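You operate a simulated robot arm through the tools that you are given. There is no shell and no other tool. Be economical: measure what you need, move in short steps, check, and stop when the job is done.

The job below is to be done with a simulated two-armed robot. You get a single attempt, and the scene is never put back.

TASK
Take the small wax ring from the top of the low steel stand and put it on top of the blue film roll there. Turn the tension knob 24 to 2. Take the yellow cloth and leave it on the grey plate. Take the yellow tube from the low ledge of the cone winder and put it on the steel shelf below the switch box. Pick up the blue cone tube with one hand, pass it to the other hand and put it on the top of the white box nearest the door. Put the beige bobbin on the top of the low steel table. The order is free.

It is judged by the outcome, as a careful person would: the job done as asked, and still so three seconds after it is handed in. It fails if anything else is knocked over, pushed out of place, dropped, spilled or broken. Flat cloth is picked up by pressing the open fingertips on it (5 to 10 N) and closing them slowly along it; thin cloth reads only 2 to 8 mm in the jaws.

THE ROBOT
Two 7-joint arms with two-finger grippers on one trunk, on a base that drives. Base frame: it is fixed to the floor where the robot stands at the start and does not move with it; the origin is under the middle of the robot, x ahead of it, y to its left, z up. Readings come in cm, degrees, newtons and seconds.
The left shoulder is at the start at [6, 12.3, 94.5], the right one opposite. With the tool pointing down near the work surface each hand reaches from about 10 to 70 cm from the robot's upright axis, wherever it stands, measured 20 degrees to its own side. Places, roughly: beige bobbin (5x5x17 cm) [180, 420, 90]; blue cone tube (7x7x18 cm) [170, 410, 90]; film roll (6x6x13 cm) [60, 40, 70]; grey plate (15x15x1 cm) [-480, 160, 100]; small wax ring (4x4x2 cm) [50, 10, 60]; steel shelf below the switch box (21x48 cm) [-288, 366, 96]; tension knob 24 [0, -210, 60]; top of the low steel table [300, 180, 70]; top of the white box nearest the door [410, 20, 40]; yellow cloth (7x7x3 cm) [-220, 30, 100]; yellow tube (17x5x5 cm) [-440, 340, 50]. Payload 1.47 kg a hand.
The tool frame of a hand sits at the grasp point between the pads (the TCP): z along the fingers, y along the line on which they close. The tips reach 1.6 cm beyond it. Largest opening 8.7 cm; the body of the gripper starts 5.5 cm behind the TCP.
Orientation is that of the tool frame in the base frame, as a unit quaternion [x, y, z, w]. With the fingers straight down and closing along the base's y, the tool's x points along the base's -x, its y along +y and its z along -z.

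THE INTERFACE
- The arms move only by the tool servo_tool. It takes "left_deltas", "right_deltas" or both (then of equal length, played together; a hand with none holds still); each is a list of rows, each a list of 7 numbers: the shift along the tool's x, y, z in units of 150 mm (1.0 is 150 mm), then the turn, a rotation vector about the tool's x, y, z in units of 90 degrees (1.0 is 90 degrees), then the opening, from 0 (shut) to 1 (fully open). In form: [[x, y, z, ax, ay, az, jaw], ...]. A call has 1 to 10 rows; each row is the pose to reach, as a shift and turn from the pose commanded when the call began, along the tool's axes at that moment. A call with a number of a shift or a turn outside -1 to 1 is refused whole. A row lasts 0.2 s, in which the tool goes at most 5 cm and 8.6 degrees; a call with a longer step from one row to the next is refused whole, and so is a gripper value outside its range. A pose out of reach is approached as far as the arm can. The call stops where the force on the tool passes 40 N (or 10 N more than at its start, if that is more) or the arm is blocked; 0.2 s more then pass. Each finger travels about 15.3 cm/s and halts on what it meets, pressing with about 28 N; the grip force reading is that of the motor and also rises with nothing between the fingers. The clock runs only during rows and for 0.2 s after the last one: add rows that repeat a pose to give the fingers time. It gives the time, the measured TCP pose, the force on the tool (base axes), the opening and the grip force at its end, in the units of the frame above (readings bear some noise), with the torque about the TCP (base axes, N m) and any sound that the robot's microphone picked up.
- Cameras (640 x 400 px; columns grow to the right, rows downward): "scene" is now at [7.84, 2.75, 149.65]; the picture's right is [0.37, -0.93, 0.00], its down [-0.74, -0.29, -0.61] and it looks along [0.57, 0.22, -0.79] (base axes); focal length 276 px, centre (320, 200). "left" rides on the left gripper at [7.3, -1.2, -9] in its tool frame; the picture's right is [0.16, 0.99, 0.00], its down [-0.72, 0.12, -0.68] and it looks along [-0.67, 0.11, 0.73] (tool axes); focal length 247 px, centre (320, 200). "right" rides on the right gripper at [7.3, 1.2, -9] in its tool frame; the picture's right is [-0.16, 0.99, 0.00], its down [-0.72, -0.12, -0.68] and it looks along [-0.67, -0.11, 0.73] (tool axes); focal length 247 px, centre (320, 200). There is no depth. A picture from a camera that has moved, and an enlarged one, comes with that camera's place and axes in the base frame and with its lens.
- capture(camera): a new picture of that camera. No time passes.
- move_column(by): slides the trunk up (or, below 0, down) by that many cm; the arms and the scene camera ride with it, the base frame stays. It gives what a move gives, with no picture.
- steer(legs): drives the robot by 1 to 6 legs, each [ahead, left, turn to the left] in cm, cm and degrees, along the robot's own axes; the way and the turn of a leg run together, so that a leg with both is an arc; at most 150 cm and 180 degrees a leg. The arms and the cameras ride along, it lands a little off, and it stops where it bumps. It gives what a move gives.
- pan_tilt(pan, tilt): turns the head with the scene camera to pan (to the left, within 120 degrees either way) and tilt (down, from -29 to 69), counted from straight ahead of the robot. It gives what a move gives.
- enlarge(camera, box): a new picture of the part [left, top, right, bottom] of that camera's present view, enlarged. No time passes.
- sign_off(): hands the job in; it is judged then, once.

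Work in short steps. Places have to be worked out from the pictures, the camera data and where the tool is seen: move nearer, look again, correct. Check each grasp and each placing, and mend what went wrong. You have 186 turns and 154 pictures in all, those below and enlarged ones among them. Open the grippers and draw the arms clear of the work before you hand the job in, unless the task says otherwise; then end with one line.

The tools are called as a command line: name --argument value ..., lists and objects as JSON in quotes. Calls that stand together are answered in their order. servo_tool: Moves the arms, as the interface text tells. Its arguments: {"type":"object","properties":{"left_deltas":{"type":"array"},"right_deltas":{"type":"array"}},"required":[]} The other tools are called the same way: move_column (by) slides the trunk up or down; steer (legs) drives the base; pan_tilt (pan, tilt) turns the head that bears the scene camera; capture (camera) takes a picture; enlarge (camera, box) takes an enlarged picture of a part of a camera's view; sign_off () hands the job in.

At the start:

```text
time: 0.0
left_tool_pos: [47.48, 42.79, 89.97]
left_tcp_rot: [0.0, 1.0, 0.0, 0.0]
left_force: [0.2, -0.3, 0.6]
left_moment: [-0.01, -0.02, 0.02]
left_grip_width: 8.68
left_grasp_force: 0.0
right_tool_pos: [39.24, 2.89, 88.54]
right_tcp_rot: [-0.001, 1.0, 0.0, 0.001]
right_force: [-0.3, 0.8, 0.0]
right_moment: [0.03, 0.0, 0.03]
right_grip_width: 8.73
right_grasp_force: 0.0
trunk travel left (down, up): [-10.0, 13.0]
robot x, y, heading: [-0.48, -0.12, -0.1]
head pan, tilt: [21.4, 52.3]
```

scene: 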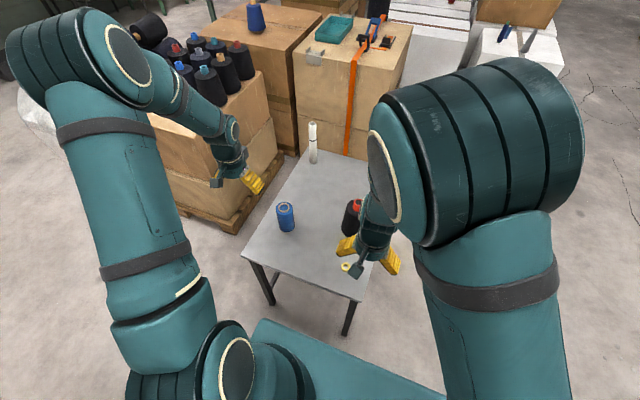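
right: 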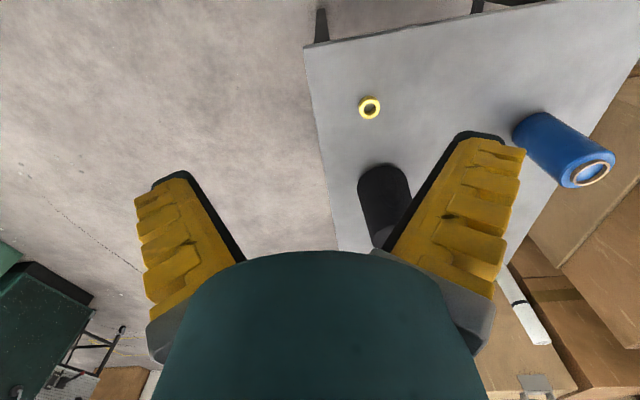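
left: 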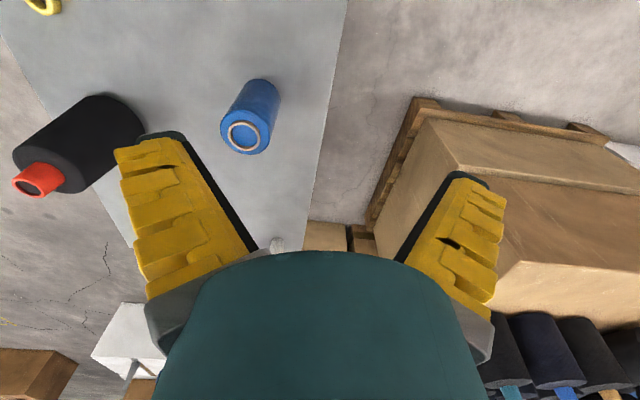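

The ring is at about [48, 9, 60.6] and the film roll's top at [55.8, 34.9, 72.6], which puts the table at about z 59.6. I move the right hand clear and bring the left hand over toward the ring.

servo_tool --left_deltas '[[0, -0.25, 0, 0, 0, 0, 1], [0, -0.5, 0, 0, 0, 0, 1], [0, -0.75, 0, 0, 0, 0, 1], [0, -1, 0, 0, 0, 0, 1]]' --right_deltas '[[0, -0.25, 0, 0, 0, 0, 1], [0, -0.5, 0, 0, 0, 0, 1], [0, -0.75, 0, 0, 0, 0, 1], [0, -1, 0, 0, 0, 0, 1]]'

servo_tool --left_deltas '[[0, -0.25, 0, 0, 0, 0, 1], [0, -0.5, 0, 0, 0, 0, 1], [0, -0.75, 0, 0, 0, 0, 1], [0, -1, 0, 0, 0, 0, 1]]' --right_deltas '[[0, -0.25, 0, 0, 0, 0, 1], [0, -0.5, 0, 0, 0, 0, 1], [0, -0.75, 0, 0, 0, 0, 1], [0, -1, 0, 0, 0, 0, 1]]'

```text
time: 1.0
left_tool_pos: [47.51, 27.69, 90.15]
left_tcp_rot: [0.0, 1.0, 0.001, 0.0]
left_force: [0.2, -1.1, 0.3]
left_moment: [0.0, 0.01, 0.01]
left_grip_width: 8.71
left_grasp_force: 0.0
right_tool_pos: [39.34, -12.22, 88.42]
right_tcp_rot: [0.001, 1.0, 0.002, 0.0]
right_force: [0.7, -0.6, 0.0]
right_moment: [0.03, -0.01, -0.01]
right_grip_width: 8.67
right_grasp_force: 0.1
trunk travel left (down, up): [-10.0, 13.0]
robot x, y, heading: [0.31, -0.28, 0.2]
head pan, tilt: [21.4, 52.3]
```

```text
time: 2.0
left_tool_pos: [47.61, 12.59, 90.09]
left_tcp_rot: [0.001, 1.0, 0.001, 0.001]
left_force: [-0.3, 0.1, 0.1]
left_moment: [0.04, -0.02, 0.0]
left_grip_width: 8.69
left_grasp_force: 0.0
right_tool_pos: [39.17, -27.25, 88.56]
right_tcp_rot: [0.0, 1.0, 0.0, 0.001]
right_force: [-0.2, 0.0, 0.6]
right_moment: [0.0, 0.01, 0.0]
right_grip_width: 8.72
right_grasp_force: 0.0
trunk travel left (down, up): [-10.0, 13.0]
robot x, y, heading: [0.17, 0.48, 0.4]
head pan, tilt: [21.4, 52.3]
```

Both hands moved as commanded. I move the left hand over the ring and go down to about z 76, then take a picture.

servo_tool --left_deltas '[[-0.03, -0.24, 0.0, 0, 0, 0, 1], [-0.03, -0.24, 0.3, 0, 0, 0, 1], [-0.03, -0.24, 0.6, 0, 0, 0, 1], [-0.03, -0.24, 0.94, 0, 0, 0, 1]]'

capture --camera "left"

```text
refused: row 4 steps farther than a row can; nothing moved
```

```text
150 pictures are left
camera left: at [40.33, 11.48, 99.17], right [-0.16, 0.99, 0.0], down [0.72, 0.12, 0.68], along [0.67, 0.11, -0.73], focal length 247 px, centre (320, 200)
```

left: 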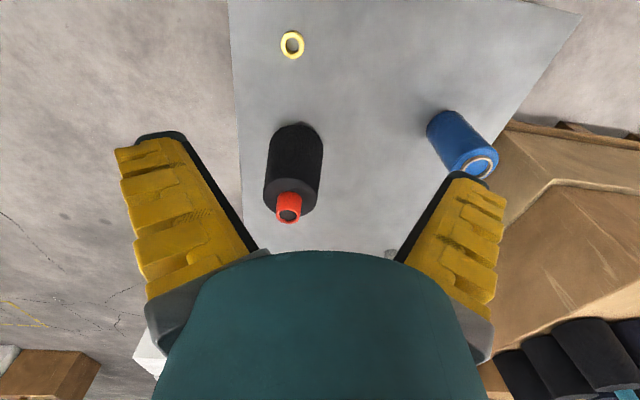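

This view also puts the ring at [48.2, 8.9, 60.6]. I split the descent into smaller steps.

servo_tool --left_deltas '[[-0.035, -0.245, 0.0, 0, 0, 0, 1], [-0.035, -0.245, 0.3, 0, 0, 0, 1], [-0.035, -0.245, 0.6, 0, 0, 0, 1], [-0.035, -0.245, 0.9, 0, 0, 0, 1], [-0.035, -0.245, 1.0, 0, 0, 0, 0.85]]'

capture --camera "left"

```text
time: 3.2
left_tool_pos: [48.15, 9.11, 74.79]
left_tcp_rot: [0.0, 1.0, -0.001, 0.0]
left_force: [-0.2, 0.8, 0.4]
left_moment: [0.0, -0.01, -0.01]
left_grip_width: 7.69
left_grasp_force: 1.8
right_tool_pos: [39.09, -27.13, 88.7]
right_tcp_rot: [0.0, 1.0, 0.0, 0.0]
right_force: [-1.0, 0.6, -0.5]
right_moment: [0.02, 0.0, 0.03]
right_grip_width: 8.7
right_grasp_force: 0.0
trunk travel left (down, up): [-10.0, 13.0]
robot x, y, heading: [0.35, 0.66, 0.2]
head pan, tilt: [21.4, 52.3]
```

```text
149 pictures are left
camera left: at [40.93, 7.95, 83.91], right [-0.16, 0.99, 0.0], down [0.72, 0.12, 0.68], along [0.67, 0.11, -0.73], focal length 247 px, centre (320, 200)
```

left: 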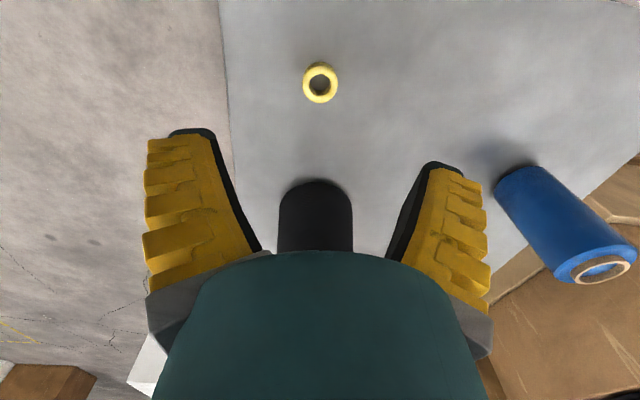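

The ring sits right under the TCP. I go down to z 61.7 and close.

servo_tool --left_deltas '[[0, 0, 0.3, 0, 0, 0, 0.8], [0, 0, 0.6, 0, 0, 0, 0.75], [0, 0, 0.8, 0, 0, 0, 0.7], [0, 0, 0.873, 0, 0, 0, 0.7], [0, 0, 0.873, 0, 0, 0, 0.5], [0, 0, 0.873, 0, 0, 0, 0.3], [0, 0, 0.873, 0, 0, 0, 0.2], [0, 0, 0.873, 0, 0, 0, 0.2]]'

capture --camera "left"

```text
time: 5.0
left_tool_pos: [48.13, 9.13, 61.9]
left_tcp_rot: [0.0, 1.0, 0.0, 0.001]
left_force: [0.7, 0.3, 4.9]
left_moment: [0.01, 0.06, 0.03]
left_grip_width: 1.91
left_grasp_force: 27.5
right_tool_pos: [39.09, -27.09, 88.59]
right_tcp_rot: [0.0, 1.0, 0.0, 0.0]
right_force: [0.0, -0.2, -0.2]
right_moment: [0.01, 0.01, 0.01]
right_grip_width: 8.72
right_grasp_force: 0.1
trunk travel left (down, up): [-10.0, 13.0]
robot x, y, heading: [-0.01, 0.35, 0.1]
head pan, tilt: [21.4, 52.3]
```

```text
148 pictures are left
camera left: at [40.93, 8.08, 70.99], right [-0.16, 0.99, 0.0], down [0.72, 0.12, 0.68], along [0.67, 0.11, -0.73], focal length 247 px, centre (320, 200)
```

left: 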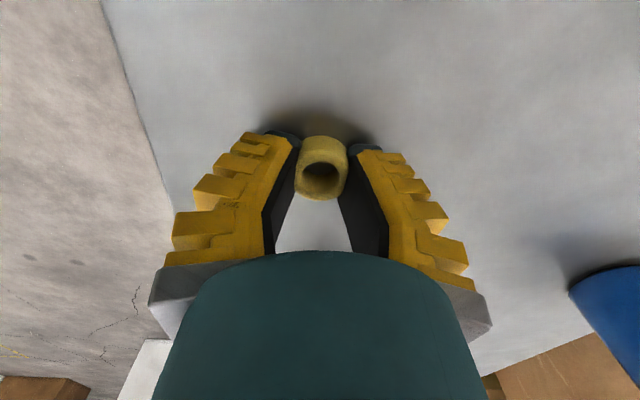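

The fingers halted on something at 1.9 cm, narrower than I expected for a 4 cm ring. I look closer.

enlarge --camera "left" --box '[240, 100, 400, 220]'

```text
3.33 times, centred on (320, 160) of left
camera zoom: at [40.93, 8.08, 70.99], right [-0.16, 0.99, 0.0], down [0.72, 0.12, 0.68], along [0.67, 0.11, -0.73], focal length 823 px, centre (320, 333)
```

zoom: 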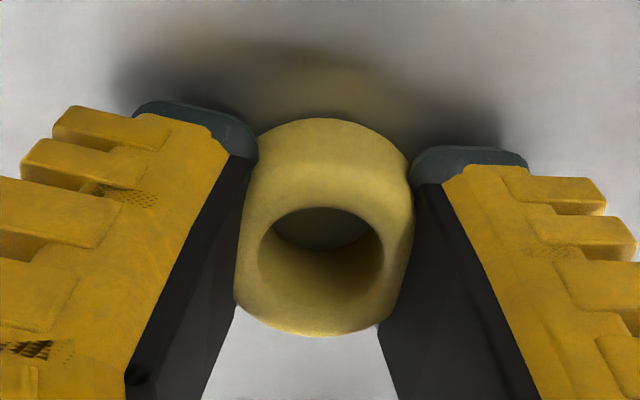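

The ring looks squeezed, so it is soft. I ease the jaw to find its free width.

servo_tool --left_deltas '[[0, 0, 0, 0, 0, 0, 0.3], [0, 0, 0, 0, 0, 0, 0.37], [0, 0, 0, 0, 0, 0, 0.37]]'

enlarge --camera "left" --box '[240, 100, 400, 220]'

```text
time: 5.8
left_tool_pos: [48.06, 9.21, 61.82]
left_tcp_rot: [0.0, 1.0, 0.0, 0.0]
left_force: [0.1, 0.5, 0.4]
left_moment: [0.0, 0.0, 0.0]
left_grip_width: 3.8
left_grasp_force: 4.0
right_tool_pos: [39.19, -27.09, 88.54]
right_tcp_rot: [0.0, 1.0, -0.001, 0.0]
right_force: [-0.5, -0.1, 0.0]
right_moment: [0.01, 0.0, 0.0]
right_grip_width: 8.71
right_grasp_force: 0.0
trunk travel left (down, up): [-10.0, 13.0]
robot x, y, heading: [0.24, -0.16, -0.1]
head pan, tilt: [21.4, 52.3]
```

```text
3.33 times, centred on (320, 160) of left
camera zoom: at [40.92, 8.09, 70.96], right [-0.16, 0.99, 0.0], down [0.72, 0.12, 0.68], along [0.67, 0.11, -0.73], focal length 823 px, centre (320, 333)
```

zoom: 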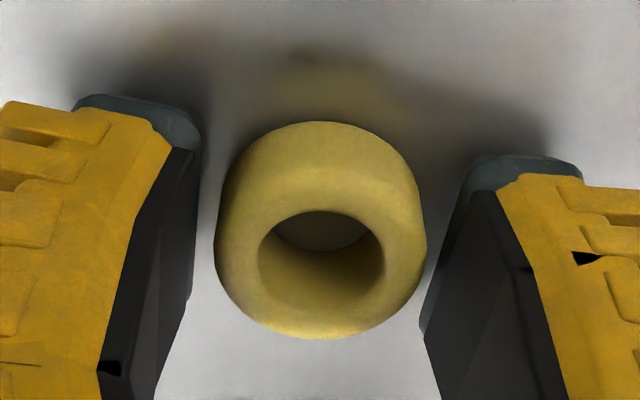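

The ring springs back and is intact, at roughly 2.7 cm wide. I regrip gently with a small squeeze, in small steps.

servo_tool --left_deltas '[[0, 0, 0, 0, 0, 0, 0.32], [0, 0, 0, 0, 0, 0, 0.29], [0, 0, 0, 0, 0, 0, 0.27], [0, 0, 0, 0, 0, 0, 0.27]]'

enlarge --camera "left" --box '[240, 100, 400, 220]'

```text
time: 6.8
left_tool_pos: [48.16, 9.13, 61.87]
left_tcp_rot: [-0.001, 1.0, 0.0, 0.0]
left_force: [0.0, -1.1, 0.2]
left_moment: [0.0, 0.04, 0.0]
left_grip_width: 3.01
left_grasp_force: 4.9
right_tool_pos: [39.1, -27.14, 88.63]
right_tcp_rot: [0.0, 1.0, 0.0, 0.0]
right_force: [0.0, -0.9, -0.1]
right_moment: [-0.01, 0.0, -0.01]
right_grip_width: 8.69
right_grasp_force: 0.3
trunk travel left (down, up): [-10.0, 13.0]
robot x, y, heading: [0.08, -0.15, -0.1]
head pan, tilt: [21.4, 52.3]
```

```text
3.33 times, centred on (320, 160) of left
camera zoom: at [40.92, 8.09, 70.97], right [-0.16, 0.99, 0.0], down [0.72, 0.12, 0.68], along [0.67, 0.11, -0.73], focal length 823 px, centre (320, 333)
```

zoom: 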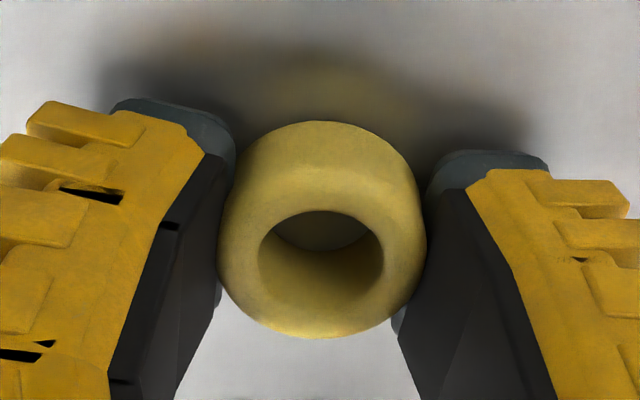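

There is still a little gap at 3.0 cm. I close somewhat further.

servo_tool --left_deltas '[[0, 0, 0, 0, 0, 0, 0.25], [0, 0, 0, 0, 0, 0, 0.235], [0, 0, 0, 0, 0, 0, 0.235], [0, 0, 0, 0, 0, 0, 0.235]]'

enlarge --camera "left" --box '[240, 100, 400, 220]'

```text
time: 7.8
left_tool_pos: [48.23, 9.17, 61.88]
left_tcp_rot: [0.0, 1.0, 0.0, 0.0]
left_force: [0.5, 0.0, 4.1]
left_moment: [-0.01, 0.06, 0.02]
left_grip_width: 2.07
left_grasp_force: 27.9
right_tool_pos: [39.07, -27.2, 88.57]
right_tcp_rot: [0.0, 1.0, 0.0, 0.0]
right_force: [0.2, 0.0, 0.3]
right_moment: [0.0, -0.01, 0.0]
right_grip_width: 8.72
right_grasp_force: 0.1
trunk travel left (down, up): [-10.0, 13.0]
robot x, y, heading: [0.16, -0.27, -0.0]
head pan, tilt: [21.4, 52.3]
```

```text
3.33 times, centred on (320, 160) of left
camera zoom: at [40.92, 8.08, 70.98], right [-0.16, 0.99, 0.0], down [0.72, 0.12, 0.68], along [0.67, 0.11, -0.73], focal length 823 px, centre (320, 333)
```

zoom: 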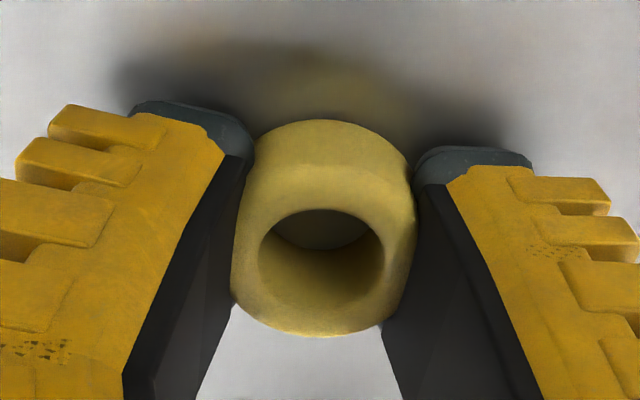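

The grip is firm, the ring stays round and is centred in the pads. I lift and carry it toward the film roll.

servo_tool --left_deltas '[[0, 0, -0.1, 0, 0, 0, 0.2], [0, 0, -0.4, 0, 0, 0, 0.2], [0, 0, -0.7, 0, 0, 0, 0.2], [0, 0, -1, 0, 0, 0, 0.2]]'

servo_tool --left_deltas '[[0, 0, -0.3, 0, 0, 0, 0.2], [0, 0, -0.6, 0, 0, 0, 0.2], [-0.1, 0.3, -0.6, 0, 0, 0, 0.2], [-0.2, 0.6, -0.6, 0, 0, 0, 0.2], [-0.3, 0.9, -0.6, 0, 0, 0, 0.2]]'

capture --camera "left"

```text
time: 8.8
left_tool_pos: [48.05, 9.17, 76.79]
left_tcp_rot: [0.0, 1.0, 0.0, 0.0]
left_force: [-0.1, -0.2, 0.2]
left_moment: [-0.04, -0.03, 0.0]
left_grip_width: 2.15
left_grasp_force: 5.9
right_tool_pos: [39.16, -27.1, 88.58]
right_tcp_rot: [0.0, 1.0, 0.001, 0.0]
right_force: [-1.2, 1.1, 0.0]
right_moment: [0.01, 0.03, 0.02]
right_grip_width: 8.72
right_grasp_force: 0.0
trunk travel left (down, up): [-10.0, 13.0]
robot x, y, heading: [0.12, 0.73, -0.1]
head pan, tilt: [21.4, 52.3]
```

```text
time: 10.0
left_tool_pos: [52.61, 22.85, 85.72]
left_tcp_rot: [0.0, 1.0, -0.001, 0.0]
left_force: [0.2, 0.4, -0.2]
left_moment: [0.0, 0.03, 0.02]
left_grip_width: 2.03
left_grasp_force: 28.0
right_tool_pos: [39.12, -26.98, 88.67]
right_tcp_rot: [0.0, 1.0, -0.001, 0.0]
right_force: [-0.6, 0.5, 0.3]
right_moment: [-0.03, 0.0, -0.03]
right_grip_width: 8.7
right_grasp_force: 0.0
trunk travel left (down, up): [-10.0, 13.0]
robot x, y, heading: [0.1, -0.45, -0.1]
head pan, tilt: [21.4, 52.3]
```

```text
143 pictures are left
camera left: at [45.36, 21.74, 94.93], right [-0.16, 0.99, 0.0], down [0.72, 0.12, 0.68], along [0.67, 0.11, -0.73], focal length 247 px, centre (320, 200)
```

left: 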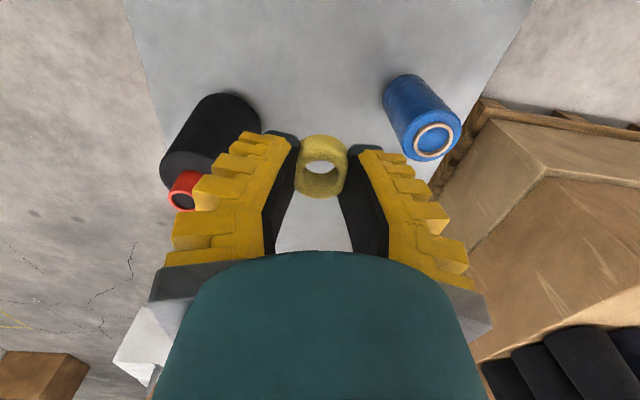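

The roll's top centre is again at about [56, 35, 72.6]. I go over it at this height and look.

servo_tool --left_deltas '[[-0.07, 0.27, 0, 0, 0, 0, 0.2], [-0.14, 0.54, 0, 0, 0, 0, 0.2], [-0.22, 0.81, 0, 0, 0, 0, 0.2], [-0.22, 0.81, 0.3, 0, 0, 0, 0.2], [-0.22, 0.81, 0.4, 0, 0, 0, 0.2]]'

capture --camera "left"

```text
time: 11.2
left_tool_pos: [55.93, 34.84, 80.04]
left_tcp_rot: [0.0, 1.0, -0.001, 0.001]
left_force: [0.2, 0.3, 0.4]
left_moment: [-0.01, 0.0, 0.01]
left_grip_width: 1.94
left_grasp_force: 27.4
right_tool_pos: [39.17, -27.11, 88.52]
right_tcp_rot: [0.001, 1.0, 0.0, 0.0]
right_force: [0.3, 0.0, 0.2]
right_moment: [0.02, -0.01, 0.01]
right_grip_width: 8.71
right_grasp_force: 0.0
trunk travel left (down, up): [-10.0, 13.0]
robot x, y, heading: [-0.17, 0.1, 0.2]
head pan, tilt: [21.4, 52.3]
```

```text
142 pictures are left
camera left: at [48.76, 33.91, 89.14], right [-0.16, 0.99, 0.0], down [0.72, 0.12, 0.68], along [0.67, 0.11, -0.73], focal length 247 px, centre (320, 200)
```

left: 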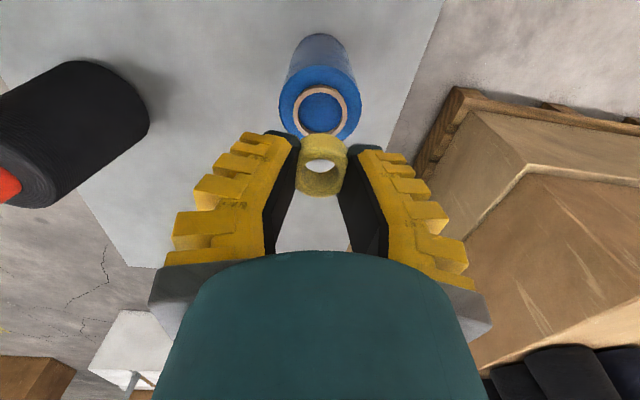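

The roll's top centre is now at about [55.5, 35.0, 72.8]. I descend with a small x correction to just touch.

servo_tool --left_deltas '[[0.025, 0.01, 0.15, 0, 0, 0, 0.2], [0.025, 0.01, 0.25, 0, 0, 0, 0.2], [0.025, 0.01, 0.3, 0, 0, 0, 0.2], [0.025, 0.01, 0.32, 0, 0, 0, 0.2]]'

enlarge --camera "left" --box '[240, 80, 400, 220]'

```text
time: 12.2
left_tool_pos: [55.53, 35.0, 75.22]
left_tcp_rot: [0.0, 1.0, 0.0, 0.0]
left_force: [-1.2, -0.6, 0.8]
left_moment: [0.0, 0.0, 0.01]
left_grip_width: 2.03
left_grasp_force: 28.0
right_tool_pos: [39.18, -27.04, 88.69]
right_tcp_rot: [0.001, 1.0, 0.0, 0.0]
right_force: [-0.1, -0.5, 0.2]
right_moment: [0.01, -0.03, 0.02]
right_grip_width: 8.67
right_grasp_force: 0.0
trunk travel left (down, up): [-10.0, 13.0]
robot x, y, heading: [0.28, 0.04, 0.1]
head pan, tilt: [21.4, 52.3]
```

```text
2.86 times, centred on (320, 150) of left
camera zoom: at [48.31, 33.88, 84.3], right [-0.16, 0.99, 0.0], down [0.72, 0.12, 0.68], along [0.67, 0.11, -0.73], focal length 706 px, centre (320, 343)
```

zoom: 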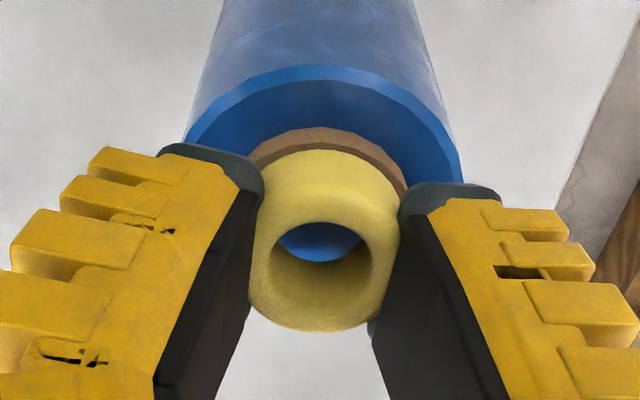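

Before releasing I want to know whether the roll's core is an open hole the ring could drop into. I raise the hand and inspect the top.

servo_tool --left_deltas '[[0, 0, -0.3, 0, 0, 0, 0.2], [0.1, 0, -0.4, 0, 0, 0, 0.2], [0.15, 0, -0.4, 0, 0, 0, 0.2]]'

enlarge --camera "left" --box '[260, 20, 380, 150]'

```text
time: 13.0
left_tool_pos: [53.26, 34.91, 81.15]
left_tcp_rot: [0.001, 1.0, 0.0, 0.001]
left_force: [-0.9, 0.5, -0.4]
left_moment: [-0.02, 0.0, -0.04]
left_grip_width: 1.85
left_grasp_force: 27.6
right_tool_pos: [39.12, -27.09, 88.57]
right_tcp_rot: [0.0, 1.0, 0.001, 0.0]
right_force: [0.2, 0.1, 0.6]
right_moment: [-0.03, 0.0, 0.01]
right_grip_width: 8.69
right_grasp_force: 0.0
trunk travel left (down, up): [-10.0, 13.0]
robot x, y, heading: [-0.06, -0.07, 0.2]
head pan, tilt: [21.4, 52.3]
```

```text
3.08 times, centred on (320, 85) of left
camera zoom: at [46.08, 33.8, 90.27], right [-0.16, 0.99, 0.0], down [0.72, 0.12, 0.68], along [0.67, 0.11, -0.73], focal length 760 px, centre (320, 554)
```

zoom: 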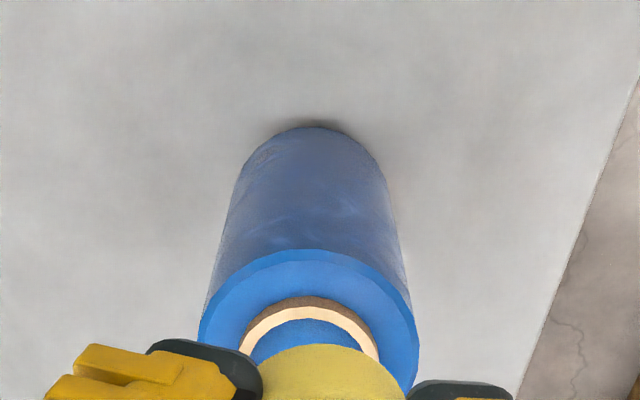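

The core is a low protruding rim with a blue face inside, so the ring will rest on it safely if centred. I return over the centre at (55.5, 35.0) and lower in small steps.

servo_tool --left_deltas '[[-0.1, 0, 0, 0, 0, 0, 0.2], [-0.15, 0.005, 0.2, 0, 0, 0, 0.2], [-0.15, 0.005, 0.38, 0, 0, 0, 0.2], [-0.15, 0.005, 0.4, 0, 0, 0, 0.2], [-0.15, 0.005, 0.41, 0, 0, 0, 0.2], [-0.15, 0.005, 0.42, 0, 0, 0, 0.2]]'

```text
time: 14.4
left_tool_pos: [55.46, 35.07, 74.8]
left_tcp_rot: [0.0, 1.0, 0.001, 0.0]
left_force: [-1.2, -0.2, 7.5]
left_moment: [-0.01, 0.12, 0.01]
left_grip_width: 2.21
left_grasp_force: 27.7
right_tool_pos: [39.11, -27.15, 88.5]
right_tcp_rot: [0.001, 1.0, 0.0, 0.0]
right_force: [0.3, 0.2, 0.2]
right_moment: [-0.01, 0.04, 0.01]
right_grip_width: 8.7
right_grasp_force: 0.0
trunk travel left (down, up): [-10.0, 13.0]
robot x, y, heading: [-0.04, 0.19, -0.1]
head pan, tilt: [21.4, 52.3]
```

The reading shows 7.5 N of contact, so the ring is resting on the roll. I open slowly and then rise.

servo_tool --left_deltas '[[0, 0, 0, 0, 0, 0, 0.25], [0, 0, 0, 0, 0, 0, 0.3], [0, 0, 0, 0, 0, 0, 0.35], [0, 0, 0, 0, 0, 0, 0.42], [0, 0, 0, 0, 0, 0, 0.42], [0, 0, -0.15, 0, 0, 0, 0.45], [0, 0, -0.4, 0, 0, 0, 0.6], [0, 0, -0.7, 0, 0, 0, 0.8]]'

capture --camera "left"

```text
time: 16.2
left_tool_pos: [55.47, 34.95, 85.5]
left_tcp_rot: [0.0, 1.0, 0.0, 0.0]
left_force: [-0.6, 0.9, 0.2]
left_moment: [0.0, -0.01, 0.01]
left_grip_width: 7.31
left_grasp_force: 2.5
right_tool_pos: [39.02, -27.1, 88.56]
right_tcp_rot: [-0.001, 1.0, 0.0, 0.0]
right_force: [0.0, -0.1, -0.6]
right_moment: [-0.01, 0.0, -0.03]
right_grip_width: 8.71
right_grasp_force: 0.1
trunk travel left (down, up): [-10.0, 13.0]
robot x, y, heading: [0.19, 0.17, 0.0]
head pan, tilt: [21.4, 52.3]
```

```text
139 pictures are left
camera left: at [48.27, 33.83, 94.6], right [-0.16, 0.99, 0.0], down [0.72, 0.12, 0.68], along [0.67, 0.11, -0.73], focal length 247 px, centre (320, 200)
```

left: 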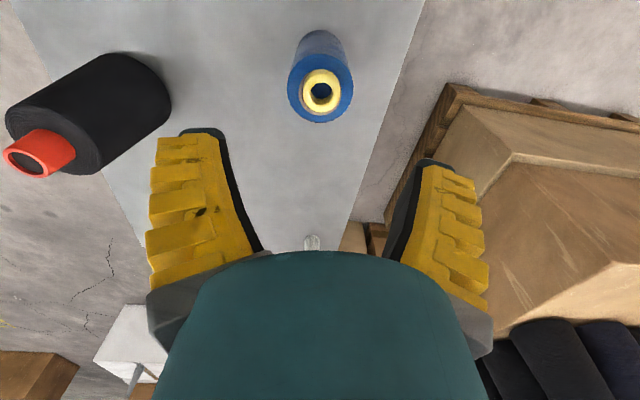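

The ring sits centred on the roll. Next I retract both hands for driving.

servo_tool --left_deltas '[[0, 0, -0.3, 0, 0, 0, 0.8], [0.2, 0, -0.5, 0, 0, 0, 0.8], [0.5, -0.05, -0.6, 0, 0, 0, 0.8], [0.8, -0.1, -0.6, 0, 0, 0, 0.8], [1.0, -0.1, -0.6, 0, 0, 0, 0.8]]' --right_deltas '[[0, 0, -0.2, 0, 0, 0, 0.8], [0.2, 0, -0.4, 0, 0, 0, 0.8], [0.3, 0, -0.4, 0, 0, 0, 0.8], [0.5, 0, -0.4, 0, 0, 0, 0.8], [0.5, 0, -0.4, 0, 0, 0, 0.8]]'

servo_tool --left_deltas '[[0.2, 0, 0, 0, 0, 0, 0.8], [0.5, 0, 0, 0, 0, 0, 0.8], [0.7, 0, 0, 0, 0, 0, 0.8]]'

pan_tilt --pan -90 --tilt 25

capture --camera "scene"

```text
time: 17.4
left_tool_pos: [40.41, 33.68, 94.45]
left_tcp_rot: [0.0, 1.0, 0.0, -0.001]
left_force: [-0.5, -0.7, 0.1]
left_moment: [0.0, 0.0, 0.01]
left_grip_width: 7.33
left_grasp_force: 1.9
right_tool_pos: [31.61, -27.14, 94.59]
right_tcp_rot: [0.0, 1.0, 0.0, -0.001]
right_force: [1.2, -0.3, -0.4]
right_moment: [-0.02, 0.01, 0.01]
right_grip_width: 7.29
right_grasp_force: 2.1
trunk travel left (down, up): [-10.0, 13.0]
robot x, y, heading: [-0.06, 0.12, 0.0]
head pan, tilt: [21.4, 52.3]
```

```text
time: 18.2
left_tool_pos: [29.9, 33.87, 94.34]
left_tcp_rot: [0.0, 1.0, 0.001, 0.0]
left_force: [-0.6, 0.4, 0.3]
left_moment: [0.0, 0.0, 0.02]
left_grip_width: 7.3
left_grasp_force: 2.5
right_tool_pos: [31.46, -26.95, 94.74]
right_tcp_rot: [0.0, 1.0, 0.0, 0.0]
right_force: [0.1, -0.1, 0.7]
right_moment: [0.03, 0.03, 0.0]
right_grip_width: 7.32
right_grasp_force: 2.4
trunk travel left (down, up): [-10.0, 13.0]
robot x, y, heading: [0.22, 0.14, -0.0]
head pan, tilt: [21.4, 52.3]
```

```text
time: 20.1
left_tool_pos: [30.0, 33.82, 94.29]
left_tcp_rot: [0.001, 1.0, 0.001, -0.001]
left_force: [-0.2, 0.3, -0.4]
left_moment: [-0.01, 0.0, -0.01]
left_grip_width: 7.33
left_grasp_force: 2.8
right_tool_pos: [31.66, -27.07, 94.62]
right_tcp_rot: [0.001, 1.0, 0.0, -0.001]
right_force: [-0.7, -0.1, -0.4]
right_moment: [-0.03, 0.02, 0.02]
right_grip_width: 7.33
right_grasp_force: 1.8
trunk travel left (down, up): [-10.0, 13.0]
robot x, y, heading: [0.0, 0.23, 0.2]
head pan, tilt: [-90.0, 25.0]
```

```text
138 pictures are left
camera scene: at [0.87, -9.19, 153.7], right [-1.0, 0.0, 0.0], down [0.0, 0.42, -0.91], along [0.0, -0.91, -0.42], focal length 276 px, centre (320, 200)
```

scene: 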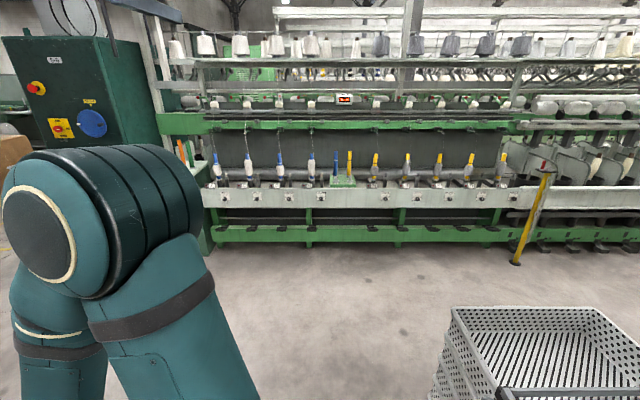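

The knobs are on the white rail ahead, and a crate stands to the right at about x < -55. I back off a bit, turn right by 90° and drive ahead.

steer --legs '[[-12, 0, 0], [0, 0, -90], [110, 0, 0]]'

pan_tilt --pan 0 --tilt 35

capture --camera "scene"

```text
time: 21.9
left_tool_pos: [18.92, 32.7, 94.41]
left_tcp_rot: [0.017, 1.0, 0.0, 0.0]
left_force: [0.2, 0.0, 0.4]
left_moment: [0.02, 0.02, -0.02]
left_grip_width: 7.31
left_grasp_force: 2.3
right_tool_pos: [18.47, -28.21, 94.62]
right_tcp_rot: [0.017, 1.0, 0.0, 0.0]
right_force: [-0.2, 0.4, -0.2]
right_moment: [0.0, -0.02, -0.02]
right_grip_width: 7.29
right_grasp_force: 2.3
trunk travel left (down, up): [-10.0, 13.0]
robot x, y, heading: [-12.31, 0.16, -1.8]
head pan, tilt: [-90.0, 25.0]
stopped in leg 2: the robot was blocked; the commanded pose is now the measured one
```

```text
time: 23.6
left_tool_pos: [18.79, 32.71, 94.44]
left_tcp_rot: [0.017, 1.0, 0.0, 0.0]
left_force: [0.4, -0.7, 0.7]
left_moment: [-0.03, 0.01, -0.02]
left_grip_width: 7.32
left_grasp_force: 2.5
right_tool_pos: [18.53, -28.16, 94.63]
right_tcp_rot: [0.018, 1.0, -0.001, 0.0]
right_force: [-0.2, -0.4, 0.5]
right_moment: [0.0, -0.03, 0.03]
right_grip_width: 7.32
right_grasp_force: 3.0
trunk travel left (down, up): [-10.0, 13.0]
robot x, y, heading: [-12.01, -0.11, -2.0]
head pan, tilt: [0.0, 35.0]
```

```text
137 pictures are left
camera scene: at [-2.53, -0.31, 152.13], right [-0.04, -1.0, 0.0], down [-0.57, 0.02, -0.82], along [0.82, -0.03, -0.57], focal length 276 px, centre (320, 200)
```

scene: 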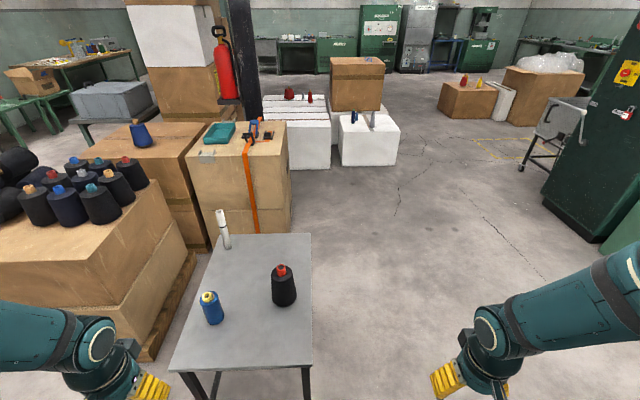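

The turn was blocked after 2°. I look to both sides to find what it hit.

pan_tilt --pan 95 --tilt 45

capture --camera "scene"

pan_tilt --pan -115 --tilt 45

capture --camera "scene"

```text
time: 25.3
left_tool_pos: [18.72, 32.71, 94.47]
left_tcp_rot: [0.018, 1.0, 0.0, 0.0]
left_force: [0.6, -0.1, -0.6]
left_moment: [0.0, -0.02, 0.01]
left_grip_width: 7.31
left_grasp_force: 2.6
right_tool_pos: [18.58, -28.18, 94.6]
right_tcp_rot: [0.018, 1.0, -0.001, -0.001]
right_force: [0.0, -0.3, -1.0]
right_moment: [0.0, -0.03, -0.02]
right_grip_width: 7.3
right_grasp_force: 2.3
trunk travel left (down, up): [-10.0, 13.0]
robot x, y, heading: [-12.5, 0.33, -2.1]
head pan, tilt: [95.0, 45.0]
```

```text
136 pictures are left
camera scene: at [-11.75, 8.13, 150.65], right [1.0, 0.05, 0.0], down [0.04, -0.71, -0.71], along [-0.04, 0.71, -0.71], focal length 276 px, centre (320, 200)
```

scene: 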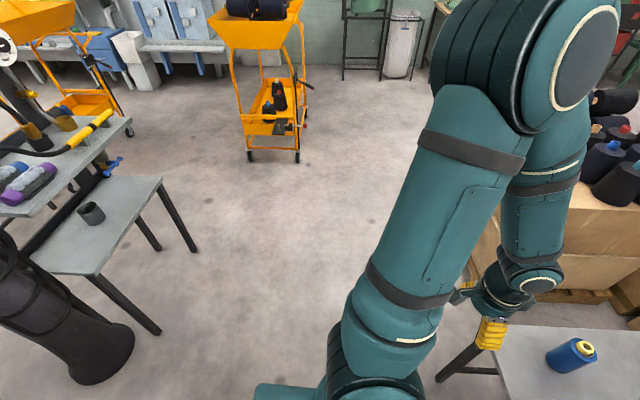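

```text
time: 28.3
left_tool_pos: [18.94, 32.63, 94.43]
left_tcp_rot: [0.017, 1.0, 0.0, 0.0]
left_force: [-0.5, 0.3, 0.3]
left_moment: [-0.02, 0.01, -0.05]
left_grip_width: 7.33
left_grasp_force: 2.6
right_tool_pos: [18.43, -28.09, 94.72]
right_tcp_rot: [0.018, 1.0, -0.001, 0.001]
right_force: [0.1, -0.1, -0.4]
right_moment: [0.0, 0.0, 0.01]
right_grip_width: 7.32
right_grasp_force: 2.8
trunk travel left (down, up): [-10.0, 13.0]
robot x, y, heading: [-12.28, 0.13, -1.9]
head pan, tilt: [-115.0, 45.0]
```

```text
135 pictures are left
camera scene: at [-15.02, -7.24, 150.65], right [-0.89, 0.45, 0.0], down [0.32, 0.63, -0.71], along [-0.32, -0.63, -0.71], focal length 276 px, centre (320, 200)
```

scene: 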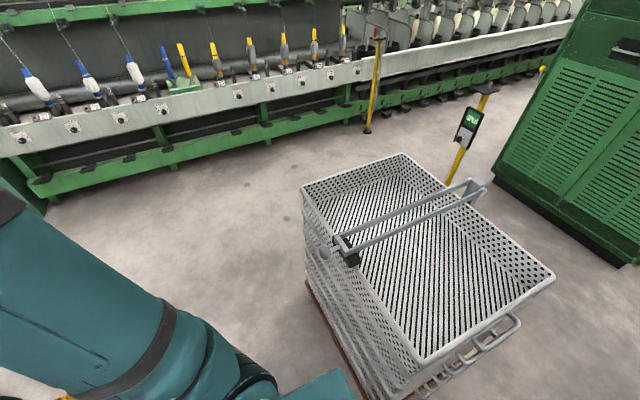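

The crate's near edge at x ≈ -46 is what blocked the turn after I backed up. I go forward again, slide right past the table and turn there.

steer --legs '[[12, 0, 2], [0, -50, 0], [10, -50, 0], [0, 0, -90]]'

pan_tilt --pan 0 --tilt 30

capture --camera "scene"

```text
time: 42.4
left_tool_pos: [43.21, -130.87, 94.42]
left_tcp_rot: [0.709, 0.705, 0.0, 0.0]
left_force: [-0.1, -0.4, 0.4]
left_moment: [0.03, 0.01, 0.01]
left_grip_width: 7.33
left_grasp_force: 1.9
right_tool_pos: [-17.4, -132.17, 94.61]
right_tcp_rot: [0.71, 0.705, 0.0, 0.001]
right_force: [0.9, 1.4, 0.6]
right_moment: [-0.02, -0.03, -0.02]
right_grip_width: 7.29
right_grasp_force: 2.4
trunk travel left (down, up): [-10.0, 13.0]
robot x, y, heading: [9.56, -100.46, -90.5]
head pan, tilt: [-115.0, 45.0]
```

```text
time: 44.3
left_tool_pos: [43.31, -130.79, 94.35]
left_tcp_rot: [0.709, 0.706, 0.0, -0.001]
left_force: [0.1, -0.5, 0.8]
left_moment: [-0.02, 0.02, -0.01]
left_grip_width: 7.31
left_grasp_force: 2.2
right_tool_pos: [-17.5, -132.26, 94.65]
right_tcp_rot: [0.709, 0.705, 0.0, 0.0]
right_force: [0.0, -0.6, 0.0]
right_moment: [-0.01, 0.02, 0.0]
right_grip_width: 7.32
right_grasp_force: 2.2
trunk travel left (down, up): [-10.0, 13.0]
robot x, y, heading: [9.63, -100.53, -90.5]
head pan, tilt: [0.0, 30.0]
```

```text
134 pictures are left
camera scene: at [9.51, -110.71, 152.91], right [-1.0, 0.01, 0.0], down [0.0, 0.5, -0.87], along [-0.01, -0.87, -0.5], focal length 276 px, centre (320, 200)
```

scene: 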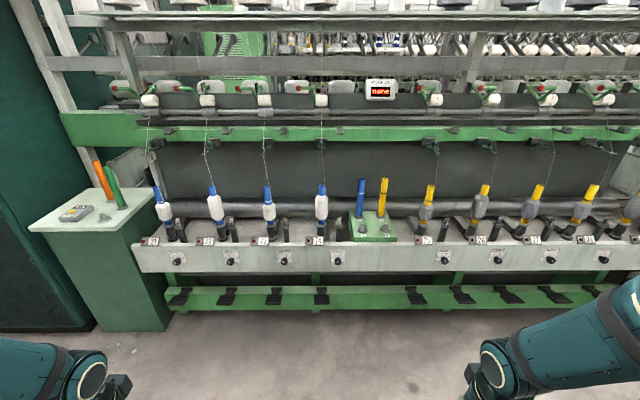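

Knob 24 is probably the one at pixel (338, 258), about [0, -210, 64]. I zoom in on it.

enlarge --camera "scene" --box '[250, 225, 410, 285]'

```text
4.00 times, centred on (330, 255) of scene
camera zoom: at [9.51, -110.71, 152.91], right [-1.0, 0.01, 0.0], down [0.0, 0.5, -0.87], along [-0.01, -0.87, -0.5], focal length 1105 px, centre (280, -20)
```

zoom: 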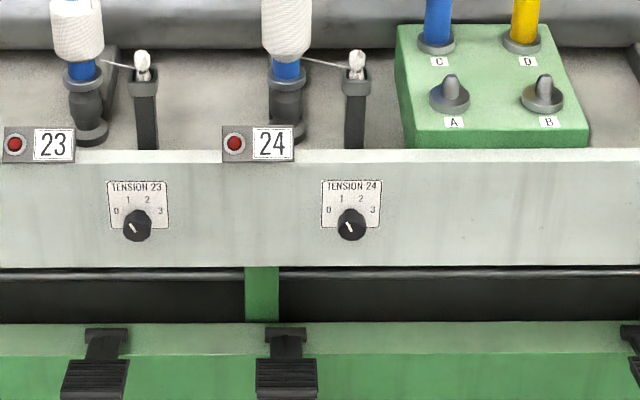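

Knob 24's pointer sits left of 1, near 0. I drive closer so the knob is about 60 cm ahead and slightly to the right.

steer --legs '[[46, 6, 0.5]]'

servo_tool --right_deltas '[[-0.1, 0, 0.1, 0, -0.08, 0, 0.8], [-0.2, 0, 0.2, 0, -0.16, 0, 0.8], [-0.3, 0, 0.3, 0, -0.24, 0, 0.8], [-0.35, 0, 0.45, 0, -0.32, 0, 0.8], [-0.4, 0, 0.6, 0, -0.4, 0, 0.8], [-0.45, 0, 0.7, 0, -0.48, 0, 0.8], [-0.5, 0, 0.8, 0, -0.55, 0, 0.8]]'

```text
time: 47.1
left_tool_pos: [49.33, -176.98, 94.48]
left_tcp_rot: [0.705, 0.709, 0.0, -0.001]
left_force: [-0.5, 0.2, -0.8]
left_moment: [0.01, 0.0, -0.01]
left_grip_width: 7.3
left_grasp_force: 2.2
right_tool_pos: [-11.29, -178.94, 94.55]
right_tcp_rot: [0.707, 0.707, -0.001, 0.0]
right_force: [0.1, -0.1, -1.1]
right_moment: [0.03, 0.0, -0.04]
right_grip_width: 7.32
right_grasp_force: 2.8
trunk travel left (down, up): [-10.0, 13.0]
robot x, y, heading: [15.32, -147.33, -89.9]
head pan, tilt: [0.0, 30.0]
```

```text
time: 48.7
left_tool_pos: [49.31, -177.01, 94.5]
left_tcp_rot: [0.706, 0.709, 0.0, 0.0]
left_force: [-0.4, -1.0, 0.4]
left_moment: [0.01, -0.01, 0.01]
left_grip_width: 7.29
left_grasp_force: 2.3
right_tool_pos: [-12.2, -187.62, 81.49]
right_tcp_rot: [0.641, 0.643, -0.296, 0.297]
right_force: [-0.8, -0.6, 0.1]
right_moment: [0.03, -0.02, -0.04]
right_grip_width: 7.31
right_grasp_force: 2.6
right hand out of reach, approached as far as the arm can: row 1, 2, 3, 4, 5, 6, 7
trunk travel left (down, up): [-10.0, 13.0]
robot x, y, heading: [15.65, -146.99, -89.6]
head pan, tilt: [0.0, 30.0]
```

The right tool is tilted by 49.5°. I finish tilting it to horizontal while moving in front of the knob, still well off the panel.

servo_tool --right_deltas '[[0.08, 0.12, 0.16, 0, -0.075, 0, 0.8], [0.16, 0.25, 0.32, 0, -0.15, 0, 0.8], [0.25, 0.38, 0.48, 0, -0.225, 0, 0.8], [0.33, 0.51, 0.64, 0, -0.3, 0, 0.8], [0.42, 0.64, 0.8, 0, -0.375, 0, 0.8], [0.5, 0.77, 0.95, 0, -0.45, 0, 0.8], [0.5, 0.77, 0.95, 0, -0.45, 0, 0.8]]'

capture --camera "right"

capture --camera "scene"

```text
time: 50.3
left_tool_pos: [49.37, -177.04, 94.35]
left_tcp_rot: [0.705, 0.709, 0.0, 0.0]
left_force: [0.0, 0.0, -0.1]
left_moment: [0.01, 0.02, -0.01]
left_grip_width: 7.31
left_grasp_force: 2.4
right_tool_pos: [-0.45, -193.66, 66.34]
right_tcp_rot: [0.498, 0.5, -0.5, 0.502]
right_force: [0.1, 0.3, -0.2]
right_moment: [0.03, 0.0, 0.0]
right_grip_width: 7.32
right_grasp_force: 2.8
trunk travel left (down, up): [-10.0, 13.0]
robot x, y, heading: [15.62, -146.92, -89.9]
head pan, tilt: [0.0, 30.0]
```

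```text
132 pictures are left
camera right: at [0.61, -184.87, 59.11], right [0.99, 0.0, 0.16], down [-0.12, 0.68, 0.72], along [-0.11, -0.73, 0.67], focal length 247 px, centre (320, 200)
```

right: 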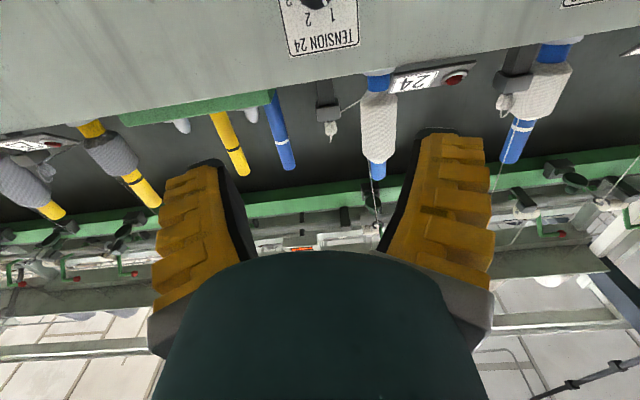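

```text
131 pictures are left
camera scene: at [15.47, -157.16, 152.91], right [-1.0, 0.0, 0.0], down [0.0, 0.5, -0.87], along [0.0, -0.87, -0.5], focal length 276 px, centre (320, 200)
```

scene: 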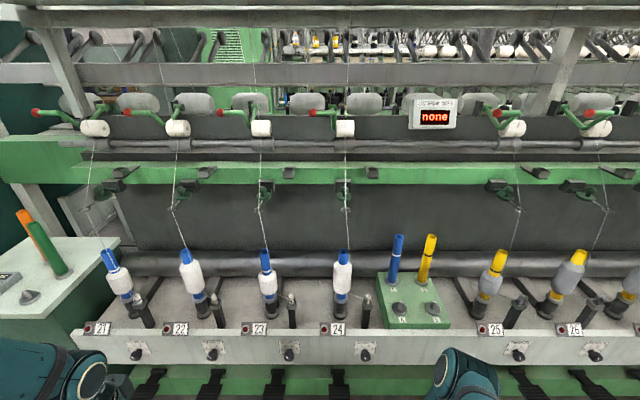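

Triangulating both views puts the knob at about [0, -212, 61]. I tilt the head for a zoomed view of the dial.

pan_tilt --pan 12 --tilt 55

capture --camera "scene"

```text
time: 51.2
left_tool_pos: [49.34, -177.0, 94.32]
left_tcp_rot: [0.706, 0.708, 0.0, 0.0]
left_force: [0.0, -0.4, -0.3]
left_moment: [-0.01, 0.01, 0.0]
left_grip_width: 7.3
left_grasp_force: 2.4
right_tool_pos: [-0.5, -193.67, 66.33]
right_tcp_rot: [0.499, 0.501, -0.499, 0.501]
right_force: [-0.7, 0.3, 0.4]
right_moment: [0.0, 0.0, -0.02]
right_grip_width: 7.32
right_grasp_force: 1.9
trunk travel left (down, up): [-10.0, 13.0]
robot x, y, heading: [15.71, -147.05, -90.2]
head pan, tilt: [12.0, 55.0]
```

```text
130 pictures are left
camera scene: at [16.92, -155.17, 149.31], right [-0.98, -0.21, 0.0], down [-0.17, 0.8, -0.57], along [0.12, -0.56, -0.82], focal length 276 px, centre (320, 200)
```

scene: 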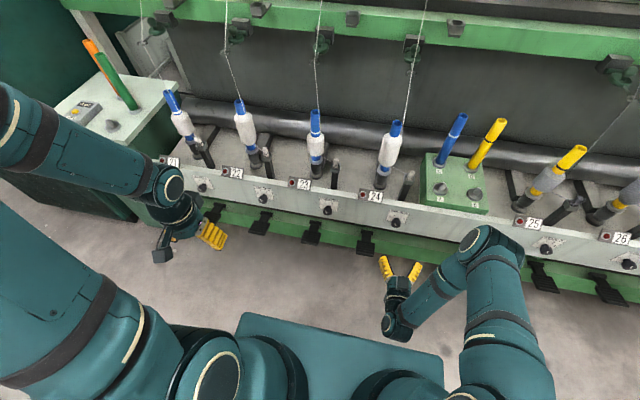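

enlarge --camera "scene" --box '[355, 185, 435, 240]'

servo_tool --right_deltas '[[0.3, 0.03, 0, 0, 0, 0, 0.8], [0.6, 0.03, 0, 0, 0, 0, 0.8], [0.8, 0.03, 0, 0, 0, 0, 0.8]]'

capture --camera "right"

```text
7.27 times, centred on (395, 212) of scene
camera zoom: at [16.92, -155.17, 149.31], right [-0.98, -0.21, 0.0], down [-0.17, 0.8, -0.57], along [0.12, -0.56, -0.82], focal length 2009 px, centre (-226, 109)
```

zoom: 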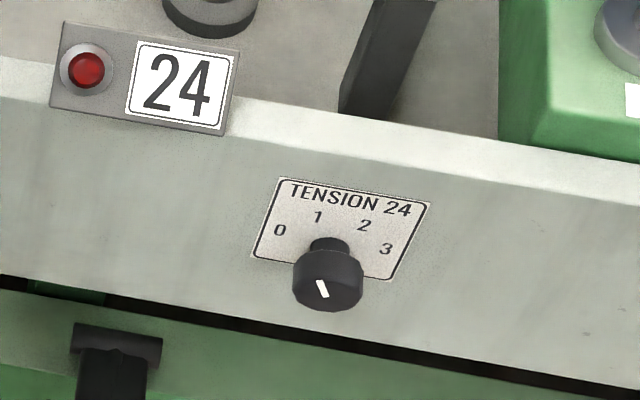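

```text
time: 52.0
left_tool_pos: [49.23, -176.94, 94.42]
left_tcp_rot: [0.706, 0.709, 0.0, 0.0]
left_force: [-0.1, 0.5, 0.0]
left_moment: [-0.02, -0.01, -0.01]
left_grip_width: 7.32
left_grasp_force: 2.5
right_tool_pos: [-0.13, -193.64, 54.43]
right_tcp_rot: [0.499, 0.5, -0.5, 0.5]
right_force: [-1.1, -0.7, -0.2]
right_moment: [0.02, 0.02, -0.02]
right_grip_width: 7.31
right_grasp_force: 2.3
trunk travel left (down, up): [-10.0, 13.0]
robot x, y, heading: [15.61, -147.08, -89.8]
head pan, tilt: [12.0, 55.0]
```

```text
128 pictures are left
camera right: at [0.96, -184.84, 47.06], right [0.99, 0.0, 0.16], down [-0.12, 0.68, 0.72], along [-0.11, -0.73, 0.67], focal length 247 px, centre (320, 200)
```

right: 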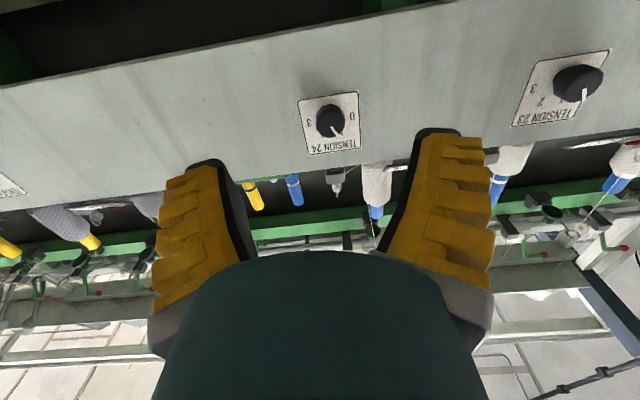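

enlarge --camera "right" --box '[280, 80, 380, 165]'

```text
4.71 times, centred on (330, 122) of right
camera zoom: at [0.96, -184.84, 47.06], right [0.99, 0.0, 0.16], down [-0.12, 0.68, 0.72], along [-0.11, -0.73, 0.67], focal length 1162 px, centre (273, 565)
```

zoom: 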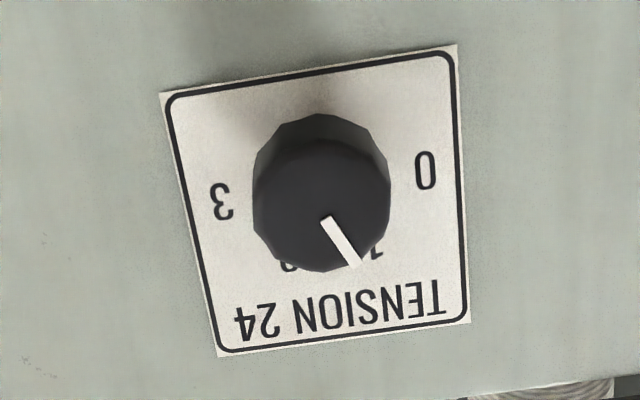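

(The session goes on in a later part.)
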